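You operate a simulated robot arm through the tools that you are given. There is no shell and no other tool. Be economical: measure what you need, move in short steps, check, and stop when the job is done.

You run a simulated robot arm. Do the job below in one go: nothing can be reset, and whatever is moved stays where it is left.

Task
Prove the lamps, then make the mains input dead for the road.
Fine: press LAMP once while it is live; amps off, isolate, lock off, source selector to OFF.

Only the result counts: the job must be done as asked and must still hold three seconds after the hand-in. Knocking over, shifting, dropping, spilling or breaking anything else fails it.

Robot
A 6-joint arm with a two-finger parallel gripper, fixed in place. Base frame: the origin is at the foot of the arm, x ahead of it, y to its left, z up. Units: mm, degrees, N and s.
With the tool pointing down near the work surface it reaches from about 140 to 780 mm from the base axis. Its first joint turns from -166.0 to 166.0 degrees. Payload 3.91 kg.
Tool frame: the origin (TCP) lies between the finger pads and is the grasp point; the fingertips stand 30 mm ahead of it; z points along the fingers, y is the line along which they close. The gripper opens to 110 mm. The fingers are 20 mm wide and 10 mm thick; the gripper's body (48 by 112 mm) begins 55 mm behind the TCP.
Orientation is told as [roll, pitch, yaw] about the base's x, y, z axes, in that order, counted from this pose: with the fingers straight down and closing along the base's y, the tool's x points along the base's -x, its y along +y and its z along -z.

Tools
- The arm moves only by the tool apply_moves. Its argument "motion" is a list that holds one entry, the list of rows, each a list of 7 numbers: the shift along the tool's x, y, z in mm, then the turn, a rotation vector about the tool's x, y, z in degrees, then the closure in counts, from 0 (fully open) to 255 (shut). In form: [[[x, y, z, ax, ay, az, hand], ...]]. A call has 1 to 20 rows; each row shifts and turns the commanded pose from where the row before left it, along the tool's axes as they then stand. A row lasts 0.2 s, in which the tool goes at most 50 mm and 8.6 degrees; a call with a longer step from one row to the next is refused whole, and so is a gripper value outside its range. A pose out of reach is approached as far as the arm can. The call stops where the force on the tool passes 40 N (or 10 N more than at its start, if that is more) or the arm is blocked; 0.2 s more then pass. The fingers move at their own pace (about 45 mm/s each) and stop on an object; they squeeze with about 26 N. The grip force told is the motor's: it shows also when the fingers shut on nothing. Time passes only in rows, and 0.2 s behind the last, so rows that do not move let the fingers close. It gives the time, the measured TCP pose, the force on the tool (base axes), the opening and the grip force at its end, in the units of the frame above (readings bear some noise).
- Cameras (640 x 400 px; columns grow to the right, rows downward): "scene" is fixed at [50.5, 501.6, 1671.4]; the picture's right is [-0.76, -0.65, 0.00], its down [-0.41, 0.49, -0.77] and it looks along [0.50, -0.59, -0.64] (base axes); focal length 341 px, centre (320, 200). "wrist" rides on the gripper at [77, 7, -115] in the tool frame; the picture's right is [-0.09, 1.00, 0.00], its down [-0.80, -0.07, -0.59] and it looks along [-0.59, -0.05, 0.80] (tool axes); focal length 270 px, centre (320, 200). There is no depth. A picture from a camera that has moved, and an enlarged one, comes with that camera's place and axes in the base frame and with its lens.
- camera(camera): a new picture of that camera. No time passes.
- raise_lower(by): slides the trunk up (or, below 0, down) by that many mm; the arm rides with it, the base frame stays. It gives what a move gives, with no picture.
- enlarge(camera, box): a new picture of the part [left, top, right, bottom] of that camera's present view, enlarged. No time passes.
- finish_job(): hands the job in; it is judged then, once.

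Work in short steps. Places have to be worked out from the pictures, the camera data and where the tool is seen: move nearer, look again, correct. Check each grasp and each placing, and mend what went wrong. You have 120 turns and 64 pictures in all, those below and enlarged ones among them. Open the gripper and draw the arm clear of the work before you hand the job in, unless the task says otherwise; then end with one line.

The tools are called after ">>>" by a JSON object that holds its "op" and its "data". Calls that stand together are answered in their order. apply_moves: Moves the arm, as the interface text tells. Its arguments: {"type":"object","properties":{"motion":{"type":"array","items":{"type":"array","items":{"type":"array","items":{"type":"number"}}}}},"required":["motion"]} The other tools are called the same way: raise_lower (by) slides the trunk up or down; camera (camera) takes a picture; enlarge (camera, box) takes an enlarged picture of a part of a camera's view; finish_job () hands the job in.

At the start:

```text
time_s: 0.0
tcp_pos: [526.1, -117.9, 1225.5]
tool_rot: [0.0, 0.0, 0.0]
wrist_force: [0.6, -0.2, 0.1]
width: 109.8
gripper_force: 0.1
trunk travel left (down, up): [-550.0, 60.0]
```

scene: 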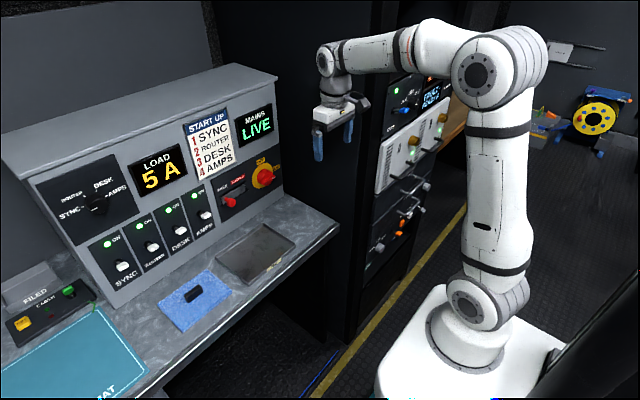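
wrist: 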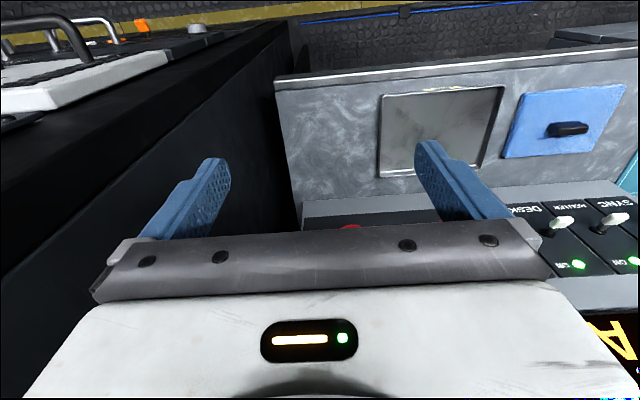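

The scene shows a control panel with rotary selectors, toggle switches and an isolator. I enlarge the panel for detail first.

>>> {"op": "enlarge", "data": {"camera": "scene", "box": [20, 60, 180, 300]}}

>>> {"op": "enlarge", "data": {"camera": "scene", "box": [160, 90, 300, 230]}}

>>> {"op": "enlarge", "data": {"camera": "scene", "box": [0, 230, 340, 400]}}

>>> {"op": "enlarge", "data": {"camera": "scene", "box": [340, 60, 480, 280]}}

```text
1.67 times, centred on (100, 180) of scene
camera zoom: at [50.5, 501.6, 1671.4], right [-0.76, -0.65, 0.0], down [-0.41, 0.49, -0.77], along [0.5, -0.59, -0.64], focal length 568 px, centre (687, 233)
```

zoom: 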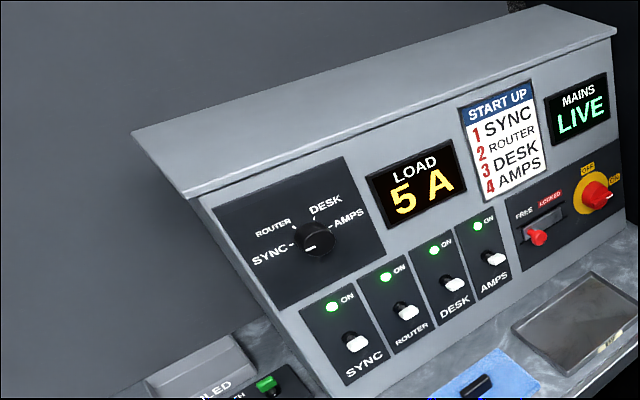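

```text
2.86 times, centred on (230, 160) of scene
camera zoom: at [50.5, 501.6, 1671.4], right [-0.76, -0.65, 0.0], down [-0.41, 0.49, -0.77], along [0.5, -0.59, -0.64], focal length 974 px, centre (577, 314)
```

zoom: 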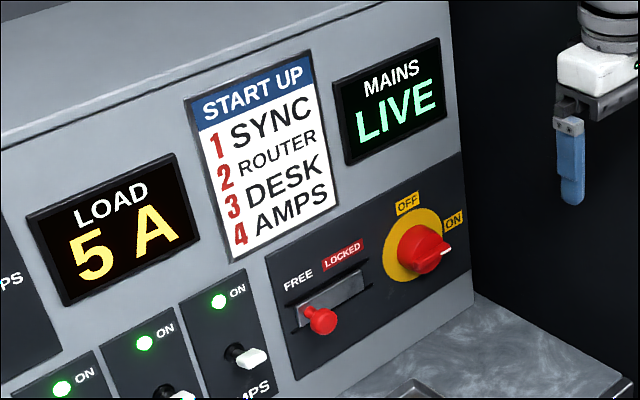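

```text
1.88 times, centred on (170, 315) of scene
camera zoom: at [50.5, 501.6, 1671.4], right [-0.76, -0.65, 0.0], down [-0.41, 0.49, -0.77], along [0.5, -0.59, -0.64], focal length 642 px, centre (602, -16)
```

zoom: 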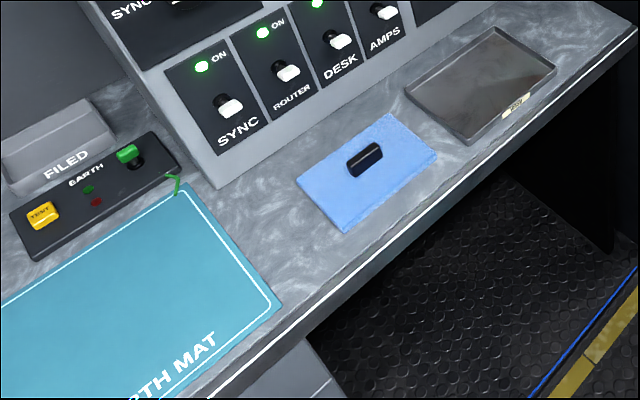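

```text
1.82 times, centred on (410, 170) of scene
camera zoom: at [50.5, 501.6, 1671.4], right [-0.76, -0.65, 0.0], down [-0.41, 0.49, -0.77], along [0.5, -0.59, -0.64], focal length 620 px, centre (156, 254)
```

zoom: 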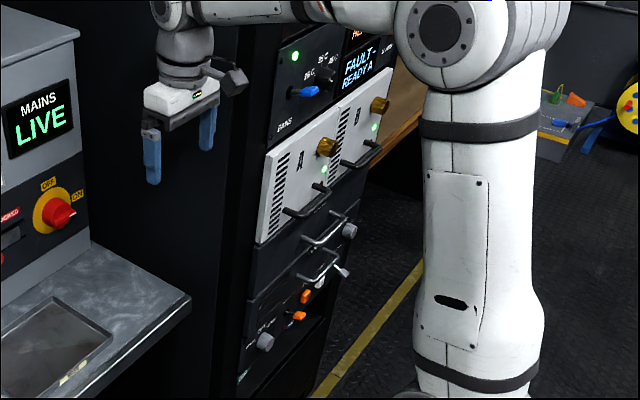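

The rack beside the console may hold the LAMP button and source selector. I enlarge it more.

>>> {"op": "enlarge", "data": {"camera": "scene", "box": [370, 60, 460, 130]}}

>>> {"op": "enlarge", "data": {"camera": "scene", "box": [350, 180, 450, 290]}}

>>> {"op": "enlarge", "data": {"camera": "scene", "box": [520, 30, 640, 170]}}

```text
5.71 times, centred on (415, 95) of scene
camera zoom: at [50.5, 501.6, 1671.4], right [-0.76, -0.65, 0.0], down [-0.41, 0.49, -0.77], along [0.5, -0.59, -0.64], focal length 1949 px, centre (-223, 800)
```

zoom: 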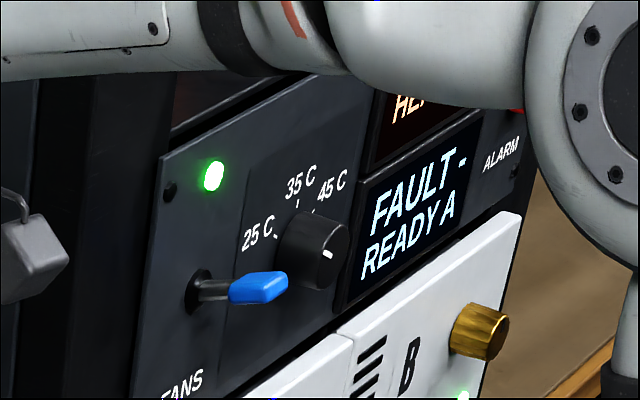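

```text
3.64 times, centred on (400, 235) of scene
camera zoom: at [50.5, 501.6, 1671.4], right [-0.76, -0.65, 0.0], down [-0.41, 0.49, -0.77], along [0.5, -0.59, -0.64], focal length 1240 px, centre (29, 73)
```

zoom: 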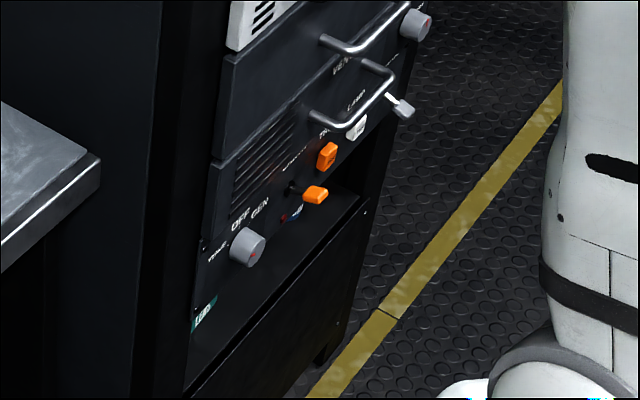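

```text
2.86 times, centred on (580, 100) of scene
camera zoom: at [50.5, 501.6, 1671.4], right [-0.76, -0.65, 0.0], down [-0.41, 0.49, -0.77], along [0.5, -0.59, -0.64], focal length 974 px, centre (-423, 486)
```

zoom: 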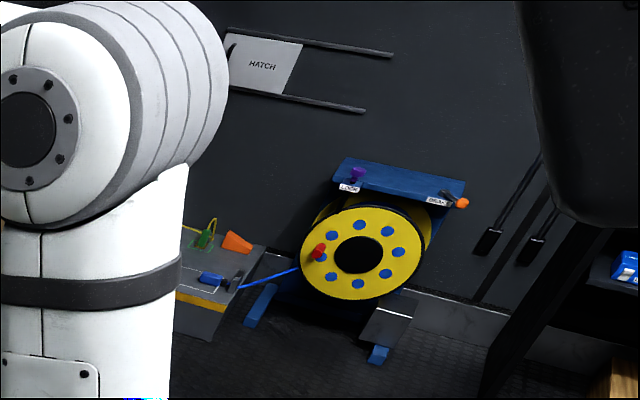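

The bottom rack panel holds a "… OFF GEN" selector and a LAMP button. I back the arm away and turn the wrist camera over so it ends above the tool when pitched forward.

>>> {"op": "apply_moves", "data": {"motion": [[[40, 0, 0, 0, 0, 0, 0], [40, 0, 0, 0, 0, 0, 0], [40, 0, 0, 0, 0, 0, 0], [0, 0, 0, 0, 0, 8.5, 0], [0, 0, 0, 0, 0, 8.5, 0], [0, 0, 0, 0, 0, 8.5, 0], [0, 0, 0, 0, 0, 8.5, 0], [0, 0, 0, 0, 0, 8.5, 0], [0, 0, 0, 0, 0, 8.5, 0], [0, 0, 0, 0, 0, 8.5, 0], [0, 0, 0, 0, 0, 8.5, 0], [0, 0, 0, 0, 0, 8.5, 0], [0, 0, 0, 0, 0, 8.5, 0], [0, 0, 0, 0, 0, 5, 0]]]}}

>>> {"op": "camera", "data": {"camera": "wrist"}}

```text
time_s: 3.0
tcp_pos: [405.9, -118.0, 1226.2]
tool_rot: [-0.1, 0.1, -90.1]
wrist_force: [1.1, -0.4, 0.3]
width: 109.8
gripper_force: 0.1
trunk travel left (down, up): [-550.0, 60.0]
```

```text
54 pictures are left
camera wrist: at [414.0, -40.4, 1340.3], right [1.0, -0.09, 0.0], down [-0.07, -0.8, 0.59], along [-0.05, -0.59, -0.8], focal length 270 px, centre (320, 200)
```

wrist: 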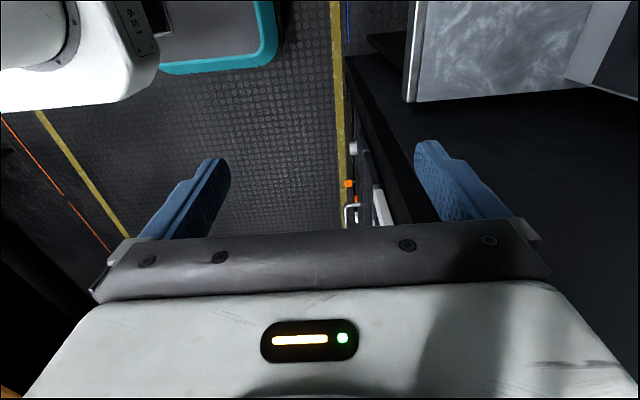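

The rack front plane is around x≈470 facing −x, with its near edge around y≈−200. I finish the turn and pitch the tool forward.

>>> {"op": "apply_moves", "data": {"motion": [[[0, 0, 0, 0, 0, 8.5, 0], [0, 0, 0, 0, 0, 8.5, 0], [0, 0, 0, 0, 0, 8.5, 0], [0, 0, 0, 0, 0, 8.5, 0], [0, 0, 0, 0, 0, 8.5, 0], [0, 0, 0, 0, 0, 8.5, 0], [0, 0, 0, 0, 0, 8.5, 0], [0, 0, 0, 0, 0, 8.5, 0], [0, 0, 0, 0, 0, 8.5, 0], [0, 0, 0, 0, 0, 8.5, 0], [0, 0, 0, 0, 0, 5, 0]]]}}

>>> {"op": "apply_moves", "data": {"motion": [[[0, 0, 0, 0, 8.5, 0, 0], [0, 0, 0, 0, 8.5, 0, 0], [0, 0, 0, 0, 8.5, 0, 0], [0, 0, 0, 0, 8.5, 0, 0], [0, 0, 0, 0, 8.5, 0, 0], [0, 0, 0, 0, 8.5, 0, 0], [0, 0, 0, 0, 8.5, 0, 0], [0, 0, 0, 0, 8.5, 0, 0]]]}}

>>> {"op": "camera", "data": {"camera": "wrist"}}

```text
time_s: 5.4
tcp_pos: [406.3, -117.4, 1224.9]
tool_rot: [0.0, 0.0, 180.0]
wrist_force: [1.1, -0.3, -0.1]
width: 110.0
gripper_force: 0.1
trunk travel left (down, up): [-550.0, 60.0]
```

```text
time_s: 7.2
tcp_pos: [423.8, -132.2, 1245.1]
tool_rot: [0.1, 68.0, 180.0]
wrist_force: [-0.1, -0.3, 0.6]
width: 109.9
gripper_force: 0.0
out of reach, approached as far as the arm can: row 7, 8
trunk travel left (down, up): [-550.0, 60.0]
```

```text
53 pictures are left
camera wrist: at [348.0, -137.7, 1360.1], right [-0.03, -1.0, -0.08], down [-0.85, 0.07, -0.52], along [0.52, 0.05, -0.85], focal length 270 px, centre (320, 200)
```

wrist: 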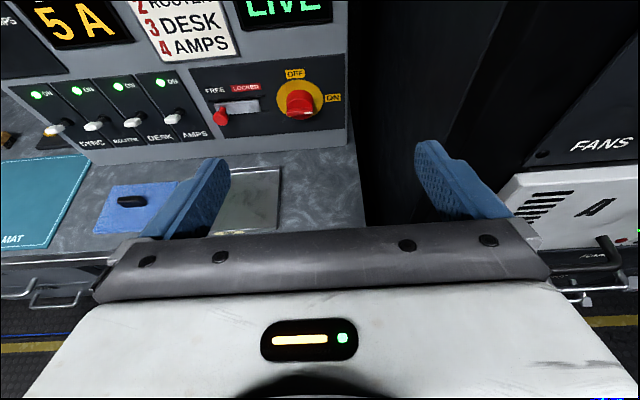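

The console is clearly visible ahead; the LAMP and selector are on the low rack panel at around y −300…−570, z≈700. I move sideways to −y while backing off.

>>> {"op": "apply_moves", "data": {"motion": [[[-4.7, 35, -11.6, 0, 0, 0, 0], [-4.7, 35, -11.6, 0, 0, 0, 0], [-4.7, 35, -11.6, 0, 0, 0, 0], [-4.7, 35, -11.6, 0, 0, 0, 0], [-4.7, 35, -11.6, 0, 0, 0, 0], [-4.7, 35, -11.6, 0, 0, 0, 0], [-4.7, 35, -11.6, 0, 0, 0, 0], [-4.7, 35, -11.6, 0, 0, 0, 0]]]}}

>>> {"op": "camera", "data": {"camera": "wrist"}}

```text
time_s: 9.0
tcp_pos: [324.6, -411.6, 1245.9]
tool_rot: [-0.2, 68.0, 179.8]
wrist_force: [0.4, 0.5, -0.7]
width: 110.0
gripper_force: 0.0
trunk travel left (down, up): [-550.0, 60.0]
```

```text
52 pictures are left
camera wrist: at [247.2, -416.9, 1360.3], right [-0.03, -1.0, -0.08], down [-0.85, 0.07, -0.52], along [0.52, 0.05, -0.85], focal length 270 px, centre (320, 200)
```

wrist: 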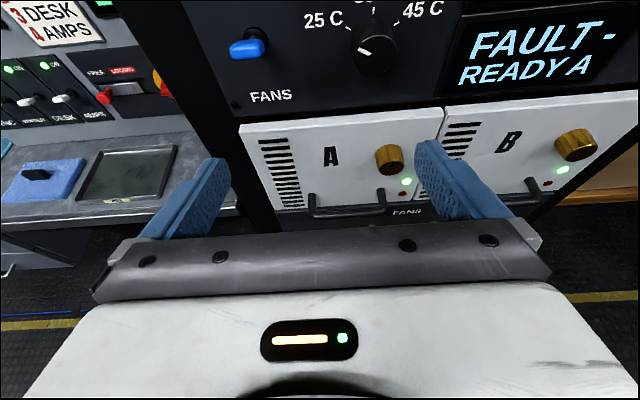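

Clear of the rack. Now I lower the trunk to bring the camera to the bottom panel.

>>> {"op": "raise_lower", "data": {"by": -400}}

>>> {"op": "camera", "data": {"camera": "wrist"}}

```text
time_s: 12.8
tcp_pos: [324.8, -410.5, 845.9]
tool_rot: [0.0, 68.0, 180.0]
wrist_force: [-0.2, 0.3, 0.1]
width: 110.0
gripper_force: 0.0
trunk travel left (down, up): [-150.0, 460.0]
```

```text
51 pictures are left
camera wrist: at [247.6, -415.7, 960.9], right [-0.03, -1.0, -0.08], down [-0.85, 0.07, -0.52], along [0.52, 0.05, -0.85], focal length 270 px, centre (320, 200)
```

wrist: 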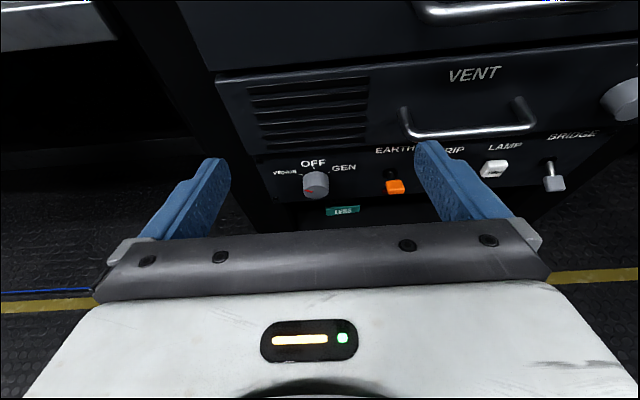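

The panel shows VENUE/OFF/GEN selector, EARTH, TRIP, LAMP and BRIDGE. I zoom in.

>>> {"op": "enlarge", "data": {"camera": "wrist", "box": [260, 120, 580, 220]}}

```text
2.00 times, centred on (420, 170) of wrist
camera zoom: at [247.6, -415.7, 960.9], right [-0.03, -1.0, -0.08], down [-0.85, 0.07, -0.52], along [0.52, 0.05, -0.85], focal length 541 px, centre (120, 260)
```

zoom: 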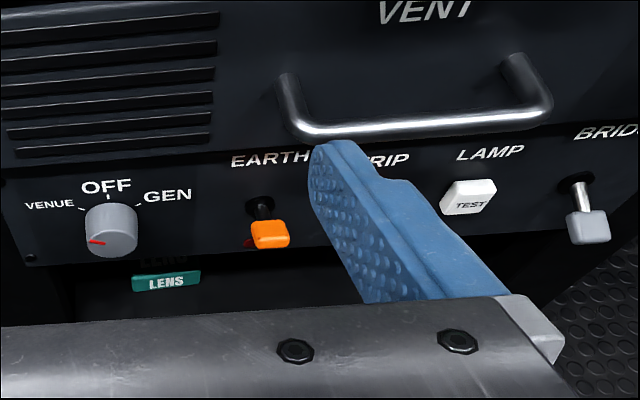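

Triangulated: LAMP ≈ (494, −662, 615), selector ≈ (487, −390, 616). I level the tool, close the fingers, shift to y=−662 and then lower.

>>> {"op": "apply_moves", "data": {"motion": [[[0, 0, 0, 0, 7.4, 0, 255], [0, 0, 0, 0, 7.3, 0, 255], [0, 0, 0, 0, 7.3, 0, 255], [0, 36, 0, 0, 0, 0, 255], [0, 36, 0, 0, 0, 0, 255], [0, 36, 0, 0, 0, 0, 255], [0, 36, 0, 0, 0, 0, 255], [0, 36, 0, 0, 0, 0, 255], [0, 36, 0, 0, 0, 0, 255], [0, 36, 0, 0, 0, 0, 255]]]}}

>>> {"op": "raise_lower", "data": {"by": -145}}

>>> {"op": "camera", "data": {"camera": "wrist"}}

```text
time_s: 15.0
tcp_pos: [324.0, -660.2, 845.1]
tool_rot: [71.1, 90.0, -109.0]
wrist_force: [0.3, 0.0, 1.7]
width: 0.0
gripper_force: 25.7
trunk travel left (down, up): [-150.0, 460.0]
```

```text
time_s: 16.7
tcp_pos: [323.0, -660.6, 699.9]
tool_rot: [133.0, 90.0, -47.1]
wrist_force: [-0.2, -0.3, 0.8]
width: 0.0
gripper_force: 26.0
trunk travel left (down, up): [-5.0, 605.0]
```

```text
49 pictures are left
camera wrist: at [209.5, -666.3, 777.8], right [0.0, -1.0, -0.09], down [-0.59, 0.07, -0.8], along [0.8, 0.05, -0.59], focal length 270 px, centre (320, 200)
```

wrist: 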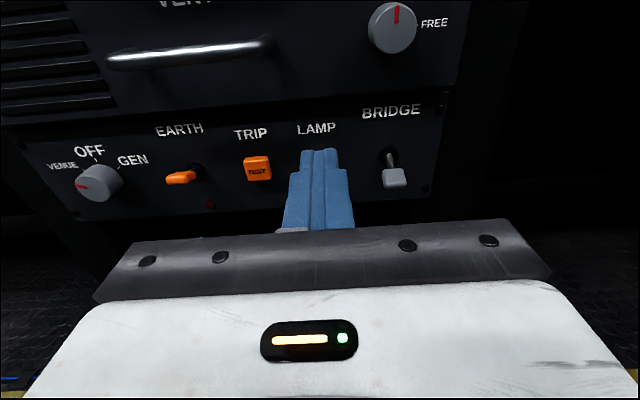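

LAMP is straight ahead behind the fingers. I lower by 84 mm to get it visible above the fingertips.

>>> {"op": "apply_moves", "data": {"motion": [[[-28, 0, 0, 0, 0, 0, 255], [-28, 0, 0, 0, 0, 0, 255], [-28, 0, 0, 0, 0, 0, 255]]]}}

>>> {"op": "camera", "data": {"camera": "wrist"}}

```text
time_s: 17.5
tcp_pos: [325.4, -660.7, 613.9]
tool_rot: [-109.1, 90.0, 71.1]
wrist_force: [-0.5, 1.5, -0.3]
width: 0.0
gripper_force: 26.4
trunk travel left (down, up): [-5.0, 605.0]
```

```text
48 pictures are left
camera wrist: at [210.5, -666.2, 691.9], right [0.0, -1.0, -0.09], down [-0.59, 0.07, -0.8], along [0.8, 0.05, -0.59], focal length 270 px, centre (320, 200)
```

wrist: 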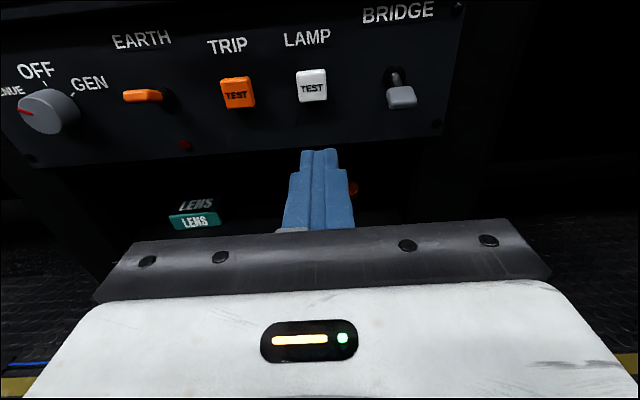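

LAMP is at about (492, −653, 623). I correct the aim and advance to about 20 mm short.

>>> {"op": "apply_moves", "data": {"motion": [[[9, -8, 0, 0, 0, 0, 255], [0, 0, 40, 0, 0, 0, 255], [0, 0, 40, 0, 0, 0, 255], [0, 0, 30, 0, 0, 0, 255]]]}}

>>> {"op": "camera", "data": {"camera": "wrist"}}

>>> {"op": "enlarge", "data": {"camera": "scene", "box": [360, 180, 460, 280]}}

```text
time_s: 18.5
tcp_pos: [433.4, -654.5, 626.5]
tool_rot: [161.2, 90.0, -18.9]
wrist_force: [-0.9, 0.0, -0.3]
width: 0.0
gripper_force: 25.9
trunk travel left (down, up): [-5.0, 605.0]
```

```text
47 pictures are left
camera wrist: at [319.2, -659.1, 704.0], right [0.0, -1.0, -0.09], down [-0.59, 0.07, -0.8], along [0.8, 0.05, -0.59], focal length 270 px, centre (320, 200)
```

wrist: 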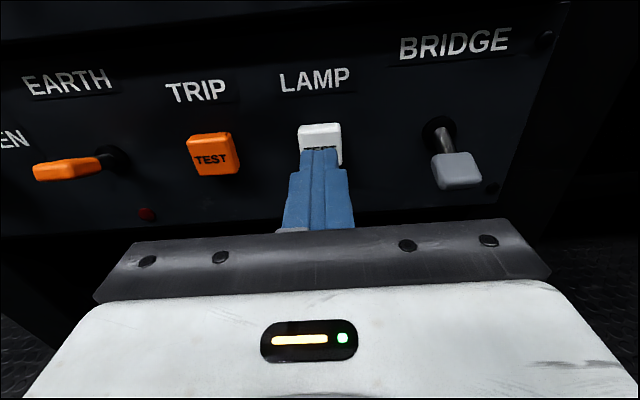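

```text
4.00 times, centred on (410, 230) of scene
camera zoom: at [50.5, 501.6, 1671.4], right [-0.76, -0.65, 0.0], down [-0.41, 0.49, -0.77], along [0.5, -0.59, -0.64], focal length 1364 px, centre (-40, 80)
```

zoom: 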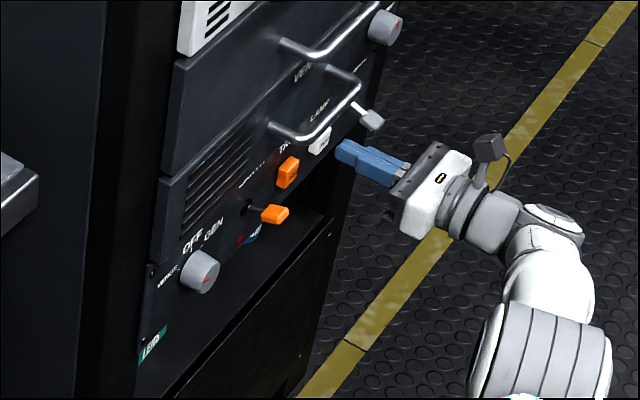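

Aligned with LAMP about 25 mm ahead. I push forward in small steps until it resists.

>>> {"op": "apply_moves", "data": {"motion": [[[0, 0, 8, 0, 0, 0, 255], [0, 0, 6, 0, 0, 0, 255], [0, 0, 3, 0, 0, 0, 255], [0, 0, 3, 0, 0, 0, 255], [0, 0, 3, 0, 0, 0, 255], [0, 0, 3, 0, 0, 0, 255], [0, 0, 3, 0, 0, 0, 255]]]}}

>>> {"op": "camera", "data": {"camera": "wrist"}}

```text
time_s: 20.1
tcp_pos: [460.1, -652.8, 624.9]
tool_rot: [-127.0, 90.0, 52.9]
wrist_force: [-26.4, 5.7, -2.6]
width: 0.1
gripper_force: 26.3
trunk travel left (down, up): [-5.0, 605.0]
```

```text
45 pictures are left
camera wrist: at [345.9, -658.7, 702.6], right [0.0, -1.0, -0.09], down [-0.59, 0.07, -0.8], along [0.8, 0.05, -0.59], focal length 270 px, centre (320, 200)
```

wrist: 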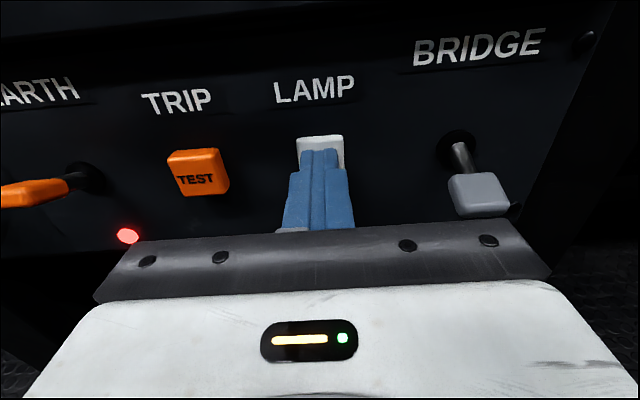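

The test lamp lit red, so the press registered. I withdraw and check.

>>> {"op": "apply_moves", "data": {"motion": [[[0, 0, -30, 0, 0, 0, 255], [0, 0, -40, 0, 0, 0, 255], [0, 0, -40, 0, 0, 0, 255], [20, -20, -20, 0, 0, 0, 255]]]}}

>>> {"op": "camera", "data": {"camera": "wrist"}}

```text
time_s: 21.1
tcp_pos: [332.8, -634.4, 644.9]
tool_rot: [-50.9, 90.0, 129.1]
wrist_force: [0.5, 0.2, -0.5]
width: 0.0
gripper_force: 25.7
trunk travel left (down, up): [-5.0, 605.0]
```

```text
44 pictures are left
camera wrist: at [219.8, -639.5, 721.7], right [0.0, -1.0, -0.09], down [-0.59, 0.07, -0.8], along [0.8, 0.05, -0.59], focal length 270 px, centre (320, 200)
```

wrist: 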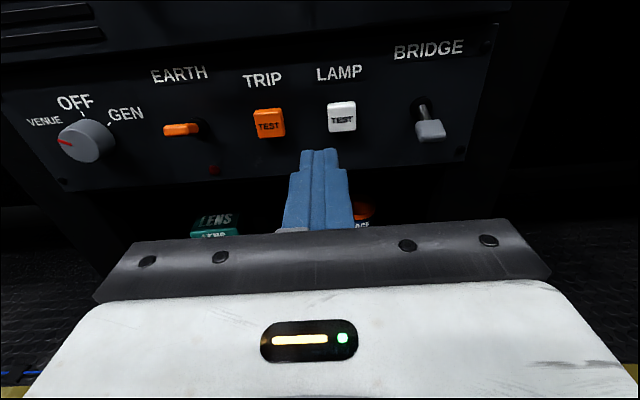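

LAMP press done and the lamp went out again. Now the console: AMPS lever ≈ (758,159,1028), lock ≈ (768,72,1009), isolator ≈ (788,−86,1011). I raise the trunk, then move across in y.

>>> {"op": "raise_lower", "data": {"by": 450}}

>>> {"op": "apply_moves", "data": {"motion": [[[0, -40, 0, 0, 0, 0, 255], [0, -40, 0, 0, 0, 0, 255], [0, -40, 0, 0, 0, 0, 255], [0, -40, 0, 0, 0, 0, 255], [0, -40, 0, 0, 0, 0, 255], [0, -40, 0, 0, 0, 0, 255], [0, -40, 0, 0, 0, 0, 255], [0, -40, 10, 0, 0, 0, 255], [0, -40, 10, 0, 0, 0, 255], [0, -40, 20, 0, 0, 0, 255], [0, -40, 20, 0, 0, 0, 255], [0, -40, 20, 0, 0, 0, 255], [0, -40, 20, 0, 0, 0, 255], [0, -40, 20, 0, 0, 0, 255], [0, -40, 30, 0, 0, 0, 255], [0, -40, 30, 0, 0, 0, 255], [0, -40, 20, 0, 0, 0, 255], [0, -40, 20, 0, 0, 0, 255], [0, -40, 20, 0, 0, 0, 255], [0, -30, 0, 0, 0, 0, 255]]]}}

>>> {"op": "camera", "data": {"camera": "wrist"}}

```text
refused: 450 is not a number from -400 to 400
```

```text
time_s: 25.3
tcp_pos: [604.1, -67.3, 697.0]
tool_rot: [1.6, 89.8, -177.2]
wrist_force: [1.2, -0.3, -0.8]
width: 0.0
gripper_force: 26.1
out of reach, approached as far as the arm can: row 10, 11, 12, 13, 14, 16, 17, 18, 19, 20
trunk travel left (down, up): [-5.0, 605.0]
```

```text
43 pictures are left
camera wrist: at [490.6, -74.8, 775.0], right [0.02, -1.0, -0.09], down [-0.6, 0.06, -0.8], along [0.8, 0.07, -0.6], focal length 270 px, centre (320, 200)
```

wrist: 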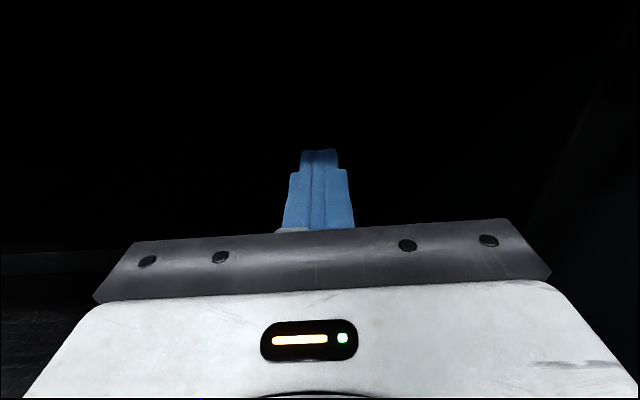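

The lift was refused (max 400) so the arm swung in beneath the desk, without contact force. I check the scene before backing out.

>>> {"op": "camera", "data": {"camera": "scene"}}

```text
42 pictures are left
```

scene: 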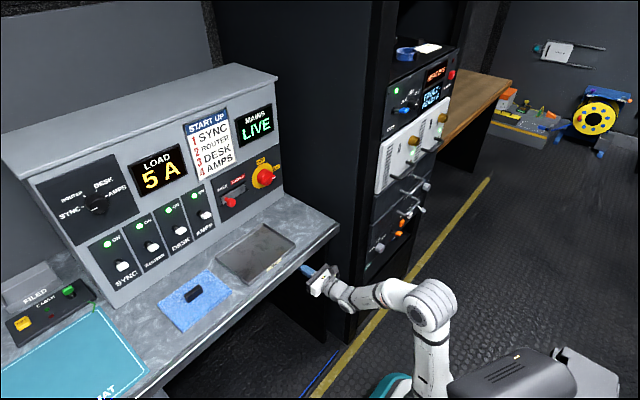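

Nothing disturbed. I back out horizontally from under the desk edge.

>>> {"op": "apply_moves", "data": {"motion": [[[0, 0, -30, 0, 0, 0, 255], [0, 0, -30, 0, 0, 0, 255], [0, 10, -30, 0, 0, 0, 255], [0, 10, -30, 0, 0, 0, 255], [0, 10, -30, 0, 0, 0, 255], [0, 10, -30, 0, 0, 0, 255]]]}}

```text
time_s: 26.7
tcp_pos: [480.5, -134.2, 730.0]
tool_rot: [-16.9, 89.9, 163.2]
wrist_force: [-0.8, -0.1, 0.1]
width: 0.0
gripper_force: 26.2
out of reach, approached as far as the arm can: row 3, 4, 5, 6
trunk travel left (down, up): [-5.0, 605.0]
```

Tip is at x≈510; I want a little more margin from the desk edge, so move −y and back further.

>>> {"op": "apply_moves", "data": {"motion": [[[0, 30, -10, 0, 0, 0, 255], [0, 30, -20, 0, 0, 0, 255], [0, 30, -20, 0, 0, 0, 255], [0, 20, -20, 0, 0, 0, 255]]]}}

>>> {"op": "camera", "data": {"camera": "scene"}}

```text
time_s: 27.7
tcp_pos: [408.2, -244.4, 730.5]
tool_rot: [28.6, 89.9, -151.5]
wrist_force: [-0.2, 0.8, 0.2]
width: 0.0
gripper_force: 26.3
trunk travel left (down, up): [-5.0, 605.0]
```

```text
41 pictures are left
```

scene: 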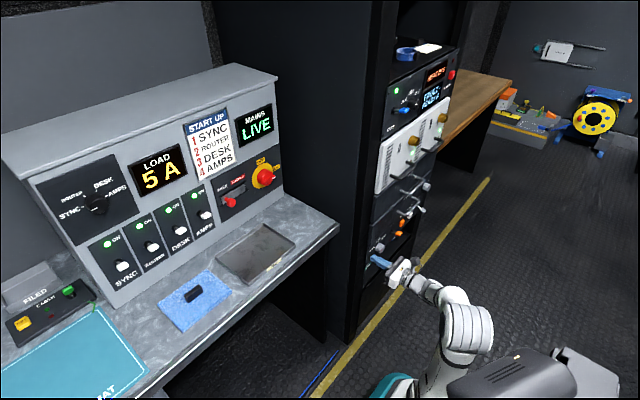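

Clear path upward; raise the trunk 330 mm (TCP to ~1060).

>>> {"op": "raise_lower", "data": {"by": 330}}

>>> {"op": "apply_moves", "data": {"motion": [[[0, -40, 0, 0, 0, 0, 255], [0, -40, 20, 0, 0, 0, 255], [0, -40, 20, 0, 0, 0, 255], [0, -40, 20, 0, 0, 0, 255], [0, -40, 20, 0, 0, 0, 255], [0, -40, 20, 0, 0, 0, 255], [0, -40, 20, 0, 0, 0, 255], [0, -40, 20, 0, 0, 0, 255], [0, -40, 20, 0, 0, 0, 255], [0, -40, 20, 0, 0, 0, 255]]]}}

>>> {"op": "camera", "data": {"camera": "wrist"}}

```text
time_s: 31.0
tcp_pos: [408.3, -244.9, 1060.6]
tool_rot: [94.6, 90.0, -85.3]
wrist_force: [0.8, 0.9, 1.3]
width: 0.1
gripper_force: 25.7
trunk travel left (down, up): [-335.0, 275.0]
```

```text
time_s: 33.2
tcp_pos: [564.5, -46.5, 1109.1]
tool_rot: [-1.1, 89.8, 179.6]
wrist_force: [-1.3, 0.2, -0.6]
width: 0.3
gripper_force: 25.9
out of reach, approached as far as the arm can: row 2, 3, 6, 7, 8, 9, 10
trunk travel left (down, up): [-335.0, 275.0]
```

```text
40 pictures are left
camera wrist: at [451.4, -53.3, 1187.0], right [0.02, -1.0, -0.09], down [-0.6, 0.06, -0.8], along [0.8, 0.07, -0.6], focal length 270 px, centre (320, 200)
```

wrist: 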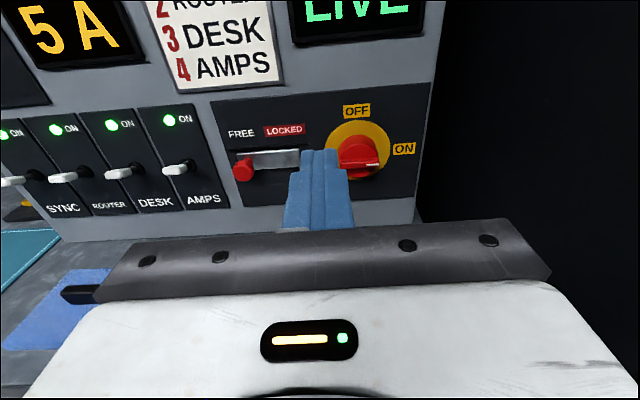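

Good view of the console. AMPS lever sits to the left; I move toward y≈160, x≈640.

>>> {"op": "apply_moves", "data": {"motion": [[[0, 0, 30, 0, 0, 0, 255], [0, -20, 30, 0, 0, 0, 255], [0, -30, 10, 0, 0, 0, 255], [0, -30, 0, 0, 0, 0, 255], [0, -30, 0, 0, 0, 0, 255], [0, -30, 0, 0, 0, 0, 255], [0, -30, 0, 0, 0, 0, 255], [0, -30, 0, 0, 0, 0, 255]]]}}

>>> {"op": "camera", "data": {"camera": "wrist"}}

```text
time_s: 35.0
tcp_pos: [615.2, -40.7, 1155.0]
tool_rot: [2.2, 89.7, -176.8]
wrist_force: [-0.5, 0.6, 0.5]
width: 0.1
gripper_force: 26.3
out of reach, approached as far as the arm can: row 1, 2, 3, 4, 5, 6, 7, 8
trunk travel left (down, up): [-335.0, 275.0]
```

```text
39 pictures are left
camera wrist: at [501.3, -48.2, 1233.0], right [0.02, -1.0, -0.09], down [-0.6, 0.06, -0.8], along [0.8, 0.07, -0.6], focal length 270 px, centre (320, 200)
```

wrist: 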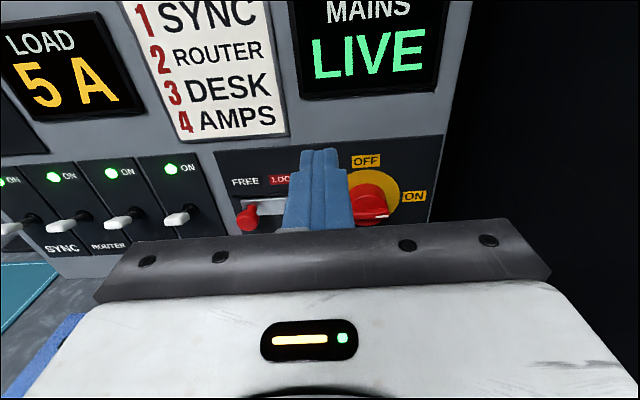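

The arm seems limited from crossing y≈−40 in this posture. I look at the configuration in the scene view.

>>> {"op": "camera", "data": {"camera": "scene"}}

```text
38 pictures are left
```

scene: 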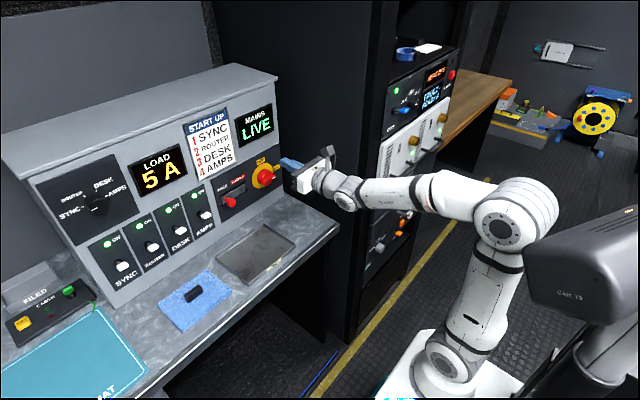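

Configuration looks free, so I probe which motion is actually limited: a small +y move, alone, first.

>>> {"op": "apply_moves", "data": {"motion": [[[0, -10, 0, 0, 0, 0, 255], [0, -10, 0, 0, 0, 0, 255]]]}}

>>> {"op": "apply_moves", "data": {"motion": [[[-20, 0, 0, 0, 0, 0, 255], [-20, 0, 0, 0, 0, 0, 255]]]}}

>>> {"op": "apply_moves", "data": {"motion": [[[0, 0, 0, 0, -8, 0, 255], [0, 0, 0, 0, -8, 0, 255], [0, 0, 0, 0, -8, 0, 255], [0, 0, 0, 0, -8, 0, 255]]]}}

```text
time_s: 35.6
tcp_pos: [615.1, -40.4, 1154.4]
tool_rot: [0.6, 89.7, -178.3]
wrist_force: [0.2, 0.3, 0.1]
width: 0.0
gripper_force: 25.4
out of reach, approached as far as the arm can: row 1, 2
trunk travel left (down, up): [-335.0, 275.0]
```

```text
time_s: 36.2
tcp_pos: [613.8, -57.1, 1118.8]
tool_rot: [-7.7, 89.9, 172.7]
wrist_force: [-0.4, 0.3, -0.1]
width: 0.0
gripper_force: 26.2
out of reach, approached as far as the arm can: row 1, 2
trunk travel left (down, up): [-335.0, 275.0]
```

```text
time_s: 37.2
tcp_pos: [615.6, -48.0, 1120.1]
tool_rot: [-2.2, 65.6, -179.8]
wrist_force: [-0.1, -0.3, -0.1]
width: 0.0
gripper_force: 25.9
out of reach, approached as far as the arm can: row 4
trunk travel left (down, up): [-335.0, 275.0]
```

Still limited after tilting; I test a small roll about the tool axis both ways to see if the last joint is at its stop.

>>> {"op": "apply_moves", "data": {"motion": [[[0, 0, 0, 0, 0, 8, 255], [0, 0, 0, 0, 0, 8, 255]]]}}

>>> {"op": "apply_moves", "data": {"motion": [[[0, 0, 0, 0, 0, -8, 255], [0, 0, 0, 0, 0, -8, 255], [0, 0, 0, 0, 0, -8, 255], [0, 0, 0, 0, 0, -8, 255], [0, -10, 0, 0, 0, 0, 255], [0, -10, 0, 0, 0, 0, 255]]]}}

```text
time_s: 37.8
tcp_pos: [613.1, -46.5, 1120.8]
tool_rot: [-32.9, 60.5, 146.1]
wrist_force: [-0.1, 1.0, 0.1]
width: 0.0
gripper_force: 25.6
trunk travel left (down, up): [-335.0, 275.0]
```

```text
time_s: 39.2
tcp_pos: [612.4, -28.7, 1115.9]
tool_rot: [29.6, 61.5, -144.3]
wrist_force: [0.2, -0.2, -0.8]
width: 0.2
gripper_force: 25.6
trunk travel left (down, up): [-335.0, 275.0]
```

With −16° roll the +y move works, so the last joint was near its stop. I continue in +y with this roll.

>>> {"op": "apply_moves", "data": {"motion": [[[6, -22, 0, 0, 0, 0, 255], [6, -22, 0, 0, 0, 0, 255], [6, -22, 0, 0, 0, 0, 255], [6, -22, 0, 0, 0, 0, 255], [6, -22, 0, 0, 0, 0, 255], [6, -22, 0, 0, 0, 0, 255], [6, -22, 0, 0, 0, 0, 255], [6, -22, 0, 0, 0, 0, 255]]]}}

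>>> {"op": "apply_moves", "data": {"motion": [[[0, 0, 0, 0, 0, 8, 255], [0, 0, 0, 0, 0, 8, 255]]]}}

>>> {"op": "camera", "data": {"camera": "wrist"}}

```text
time_s: 41.0
tcp_pos: [612.3, 42.2, 1127.2]
tool_rot: [28.5, 61.7, -144.2]
wrist_force: [0.3, 0.1, 0.1]
width: 0.0
gripper_force: 26.4
out of reach, approached as far as the arm can: row 3, 4, 5, 6, 7, 8
trunk travel left (down, up): [-335.0, 275.0]
```

```text
time_s: 41.6
tcp_pos: [614.0, 30.6, 1121.3]
tool_rot: [-2.9, 65.5, -179.9]
wrist_force: [0.4, 0.2, 0.2]
width: 0.0
gripper_force: 26.1
out of reach, approached as far as the arm can: row 1, 2
trunk travel left (down, up): [-335.0, 275.0]
```

```text
37 pictures are left
camera wrist: at [542.3, 17.9, 1239.3], right [0.01, -0.99, -0.1], down [-0.88, 0.04, -0.48], along [0.48, 0.09, -0.87], focal length 270 px, centre (320, 200)
```

wrist: 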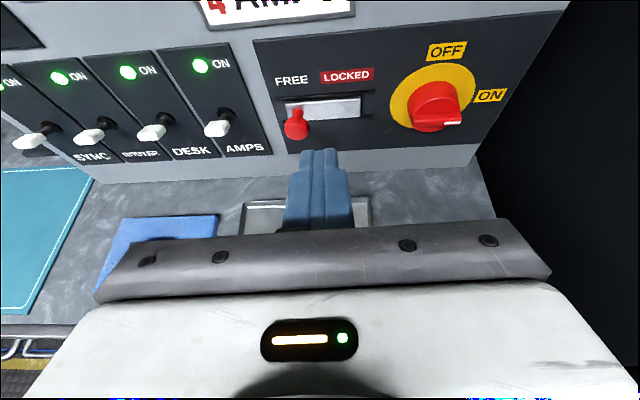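

Now clear view. I zoom in on the AMPS lever and lock to judge geometry.

>>> {"op": "enlarge", "data": {"camera": "wrist", "box": [140, 40, 380, 180]}}

>>> {"op": "enlarge", "data": {"camera": "scene", "box": [150, 180, 250, 250]}}

```text
2.67 times, centred on (260, 110) of wrist
camera zoom: at [542.3, 17.9, 1239.3], right [0.01, -0.99, -0.1], down [-0.88, 0.04, -0.48], along [0.48, 0.09, -0.87], focal length 721 px, centre (480, 440)
```

zoom: 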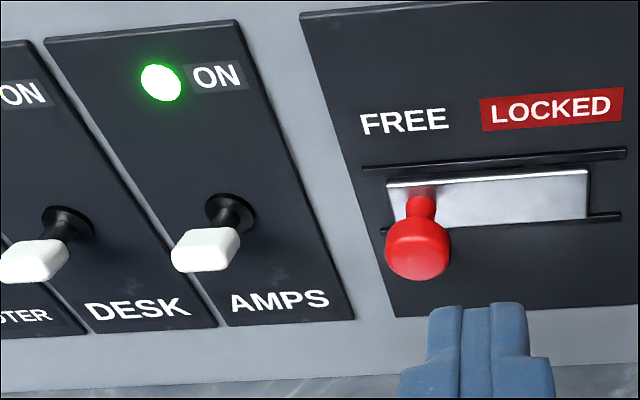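

```text
5.71 times, centred on (200, 215) of scene
camera zoom: at [50.5, 501.6, 1671.4], right [-0.76, -0.65, 0.0], down [-0.41, 0.49, -0.77], along [0.5, -0.59, -0.64], focal length 1949 px, centre (1006, 114)
```

zoom: 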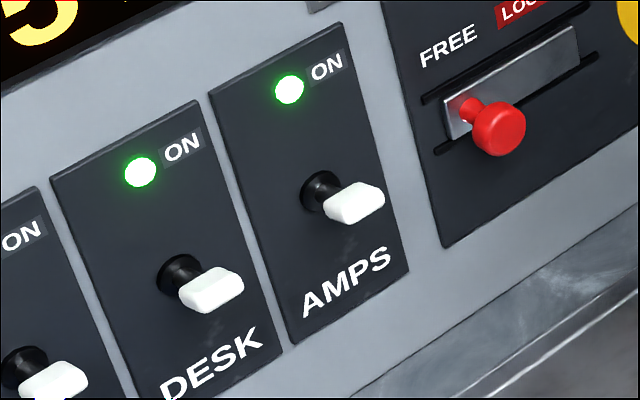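

Triangulation: panel is vertical at x≈798; AMPS pivot z≈1005, lever tip ≈(764,160,1017) — up is ON, so OFF is down. I roll −90° (camera to the left), which frees the last joint and suits the isolator later.

>>> {"op": "apply_moves", "data": {"motion": [[[0, 0, 0, 0, 0, -8.5, 255], [0, 0, 0, 0, 0, -8.5, 255], [0, 0, 0, 0, 0, -8.5, 255], [0, 0, 0, 0, 0, -8.5, 255], [0, 0, 0, 0, 0, -8.5, 255], [0, 0, 0, 0, 0, -8.5, 255], [0, 0, 0, 0, 0, -8.5, 255], [0, 0, 0, 0, 0, -8.5, 255], [0, 0, 0, 0, 0, -8.5, 255], [0, 0, 0, 0, 0, -8.5, 255], [0, 0, 0, 0, 0, -3, 255]]]}}

>>> {"op": "camera", "data": {"camera": "wrist"}}

```text
time_s: 44.0
tcp_pos: [612.5, 29.1, 1120.1]
tool_rot: [65.5, 2.7, -88.4]
wrist_force: [0.0, 0.4, 0.4]
width: 0.3
gripper_force: 26.3
trunk travel left (down, up): [-335.0, 275.0]
```

```text
34 pictures are left
camera wrist: at [510.1, 101.9, 1178.9], right [0.42, -0.12, 0.9], down [-0.55, -0.82, 0.14], along [0.72, -0.55, -0.41], focal length 270 px, centre (320, 200)
```

wrist: 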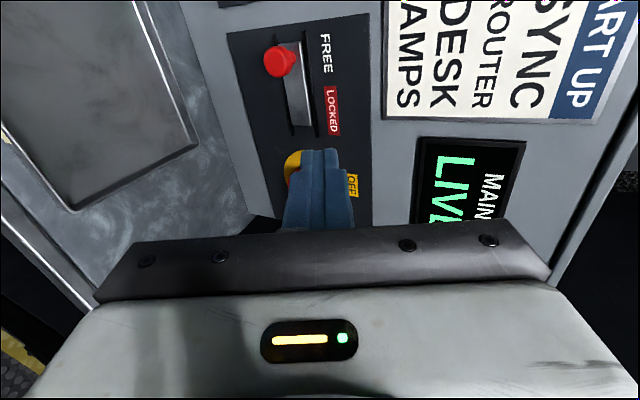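

Level the tool (point straight +x) and shift to y≈161, staying 120 mm from the panel.

>>> {"op": "apply_moves", "data": {"motion": [[[0, 0, 0, -8, 0, 0, 255], [0, 0, 0, -8, 0, 0, 255], [0, 0, 0, -8, 0, 0, 255], [0, 0, 0, 0, -2.6, -2.6, 255], [33, 0, 0, 0, 0, 0, 255], [33, 0, 0, 0, 0, 0, 255], [33, 0, 0, 0, 0, 0, 255], [33, 0, 0, 0, 0, 0, 255], [0, -25, 20, 0, 0, 0, 255], [0, -25, 20, 0, 0, 0, 255]]]}}

>>> {"op": "camera", "data": {"camera": "wrist"}}

```text
time_s: 46.2
tcp_pos: [654.4, 161.2, 1071.7]
tool_rot: [89.5, 0.0, -91.1]
wrist_force: [-0.5, 0.1, -0.2]
width: 0.0
gripper_force: 26.2
trunk travel left (down, up): [-335.0, 275.0]
```

```text
33 pictures are left
camera wrist: at [542.6, 240.5, 1080.2], right [0.01, -0.09, 1.0], down [-0.61, -0.79, -0.07], along [0.79, -0.61, -0.06], focal length 270 px, centre (320, 200)
```

wrist: 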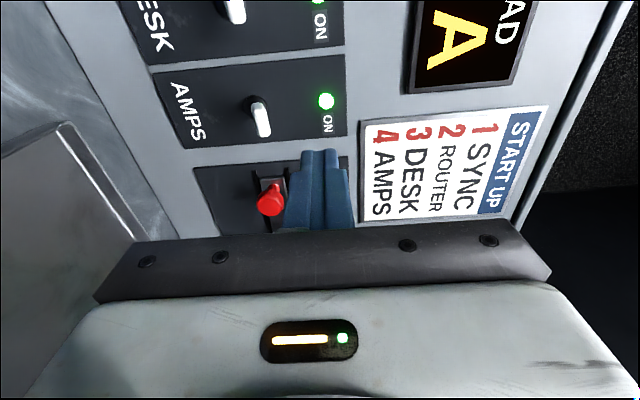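

Lever tip confirmed at ≈(764,159,1020), up = ON. I advance above it, then press down.

>>> {"op": "apply_moves", "data": {"motion": [[[0, 0, 45, 0, 0, 0, 255], [0, 0, 45, 0, 0, 0, 255], [0, -14, 0, 0, 0, 0, 255], [0, -10, 0, 0, 0, 0, 255]]]}}

>>> {"op": "camera", "data": {"camera": "wrist"}}

```text
time_s: 47.2
tcp_pos: [742.2, 159.7, 1047.1]
tool_rot: [89.4, 0.2, -91.1]
wrist_force: [0.5, 0.4, -0.6]
width: 0.0
gripper_force: 26.1
trunk travel left (down, up): [-335.0, 275.0]
```

```text
32 pictures are left
camera wrist: at [631.0, 239.7, 1054.8], right [0.01, -0.09, 1.0], down [-0.61, -0.79, -0.07], along [0.79, -0.61, -0.06], focal length 270 px, centre (320, 200)
```

wrist: 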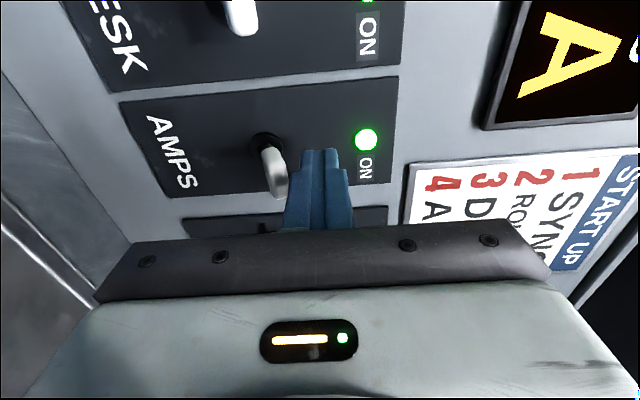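

Fingers are right above the lever. Push down in small steps.

>>> {"op": "apply_moves", "data": {"motion": [[[0, -6, 0, 0, 0, 0, 255], [0, -5, 0, 0, 0, 0, 255], [0, -5, 0, 0, 0, 0, 255], [0, -5, 0, 0, 0, 0, 255], [0, -5, 0, 0, 0, 0, 255], [0, -5, 0, 0, 0, 0, 255], [0, -5, 0, 0, 0, 0, 255], [0, -4, 0, 0, 0, 0, 255]]]}}

>>> {"op": "camera", "data": {"camera": "wrist"}}

```text
time_s: 49.0
tcp_pos: [744.5, 159.6, 1017.5]
tool_rot: [90.8, 0.2, -91.2]
wrist_force: [-9.0, -1.7, 7.7]
width: 0.0
gripper_force: 26.2
trunk travel left (down, up): [-335.0, 275.0]
stopped in row 8: the force on the tool passed its limit (the readings are from after the stop); the commanded pose is now the measured one
```

```text
31 pictures are left
camera wrist: at [631.6, 239.8, 1023.5], right [-0.02, -0.09, 1.0], down [-0.61, -0.79, -0.08], along [0.79, -0.61, -0.04], focal length 270 px, centre (320, 200)
```

wrist: 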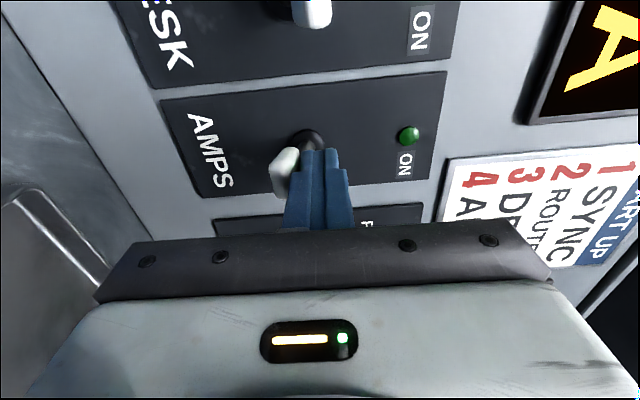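

AMPS is off (LED dark, lever down). I back off and go in front of the isolator, opening the gripper partway.

>>> {"op": "apply_moves", "data": {"motion": [[[0, 12, 0, 0, 0, 0, 255], [0, 8, -30, 0, 0, 0, 255], [0, 0, -40, 0, 0, 0, 255], [0, 0, -40, 0, 0, 0, 255], [-35, 0, 0, 0, 0, 0, 130], [-35, 0, 0, 0, 0, 0, 130], [-35, 0, 0, 0, 0, 0, 130], [-35, 0, 0, 0, 0, 0, 130], [-35, 0, 0, 0, 0, 0, 130], [-35, 0, 0, 0, 0, 0, 130], [-35, -20, 0, 0, 0, 0, 130]]]}}

>>> {"op": "camera", "data": {"camera": "wrist"}}

```text
time_s: 51.4
tcp_pos: [630.9, -83.5, 1012.1]
tool_rot: [90.5, 0.3, -91.1]
wrist_force: [0.2, -0.1, 1.8]
width: 53.8
gripper_force: 0.0
trunk travel left (down, up): [-335.0, 275.0]
```

```text
30 pictures are left
camera wrist: at [518.7, -3.6, 1019.8], right [-0.01, -0.09, 1.0], down [-0.61, -0.79, -0.08], along [0.79, -0.61, -0.05], focal length 270 px, centre (320, 200)
```

wrist: 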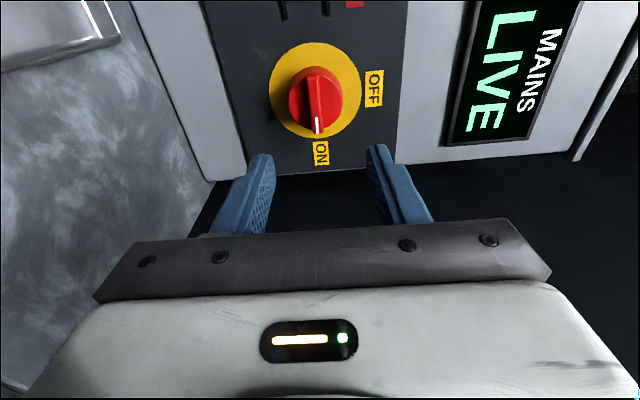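

Knob centre ≈(780,−83,1010) with a horizontal ridge. I zoom in to judge the ridge shape.

>>> {"op": "enlarge", "data": {"camera": "wrist", "box": [250, 30, 400, 180]}}

>>> {"op": "enlarge", "data": {"camera": "scene", "box": [210, 145, 310, 225]}}

```text
2.67 times, centred on (325, 105) of wrist
camera zoom: at [518.7, -3.6, 1019.8], right [-0.01, -0.09, 1.0], down [-0.61, -0.79, -0.08], along [0.79, -0.61, -0.05], focal length 721 px, centre (307, 453)
```

zoom: 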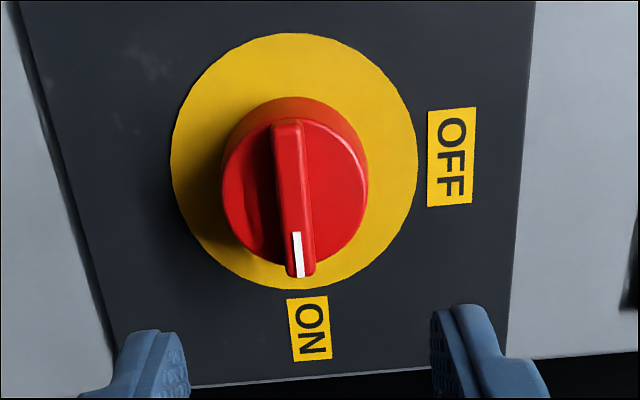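

```text
5.00 times, centred on (260, 185) of scene
camera zoom: at [50.5, 501.6, 1671.4], right [-0.76, -0.65, 0.0], down [-0.41, 0.49, -0.77], along [0.5, -0.59, -0.64], focal length 1705 px, centre (620, 275)
```

zoom: 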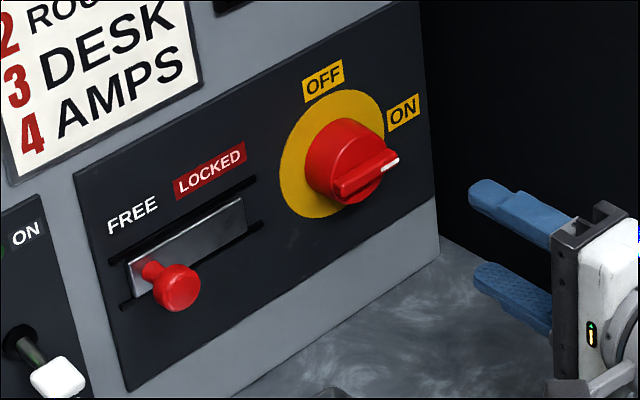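

Ridge is about 11 mm thick, front at x≈762, centre (y −83, z 1009). I approach with fingers at ~30 mm opening.

>>> {"op": "apply_moves", "data": {"motion": [[[2, -2, 30, 0, 0, 0, 185], [0, 0, 35, 0, 0, 0, 185], [0, 0, 30, 0, 0, 0, 185], [0, 0, 6, 0, 0, 0, 185]]]}}

>>> {"op": "camera", "data": {"camera": "wrist"}}

>>> {"op": "enlarge", "data": {"camera": "scene", "box": [210, 145, 310, 225]}}

```text
time_s: 52.4
tcp_pos: [732.1, -83.3, 1014.4]
tool_rot: [90.5, 0.2, -91.1]
wrist_force: [-1.1, 0.9, -0.3]
width: 30.0
gripper_force: 0.1
trunk travel left (down, up): [-335.0, 275.0]
```

```text
27 pictures are left
camera wrist: at [619.9, -2.9, 1020.5], right [-0.01, -0.09, 1.0], down [-0.61, -0.79, -0.08], along [0.79, -0.61, -0.05], focal length 270 px, centre (320, 200)
```

wrist: 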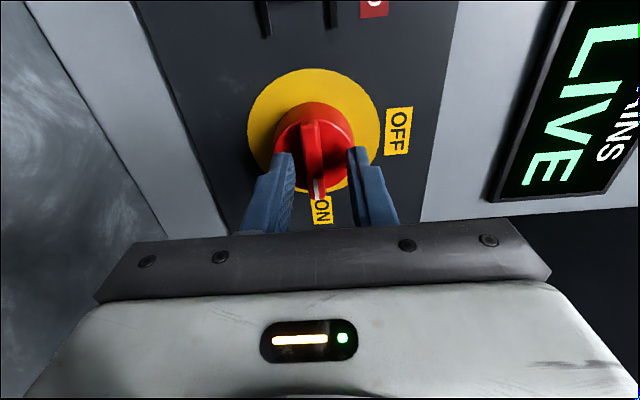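

```text
5.00 times, centred on (260, 185) of scene
camera zoom: at [50.5, 501.6, 1671.4], right [-0.76, -0.65, 0.0], down [-0.41, 0.49, -0.77], along [0.5, -0.59, -0.64], focal length 1705 px, centre (620, 275)
```

zoom: 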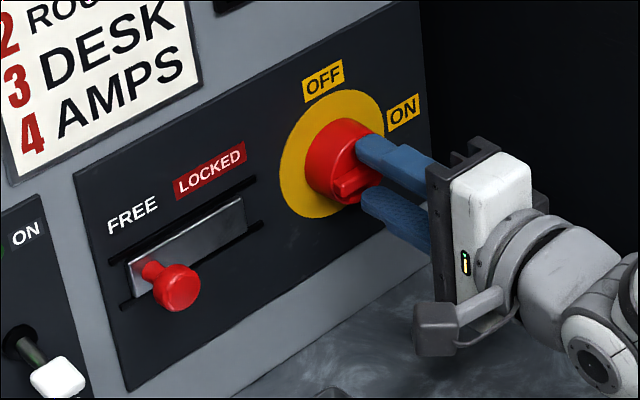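

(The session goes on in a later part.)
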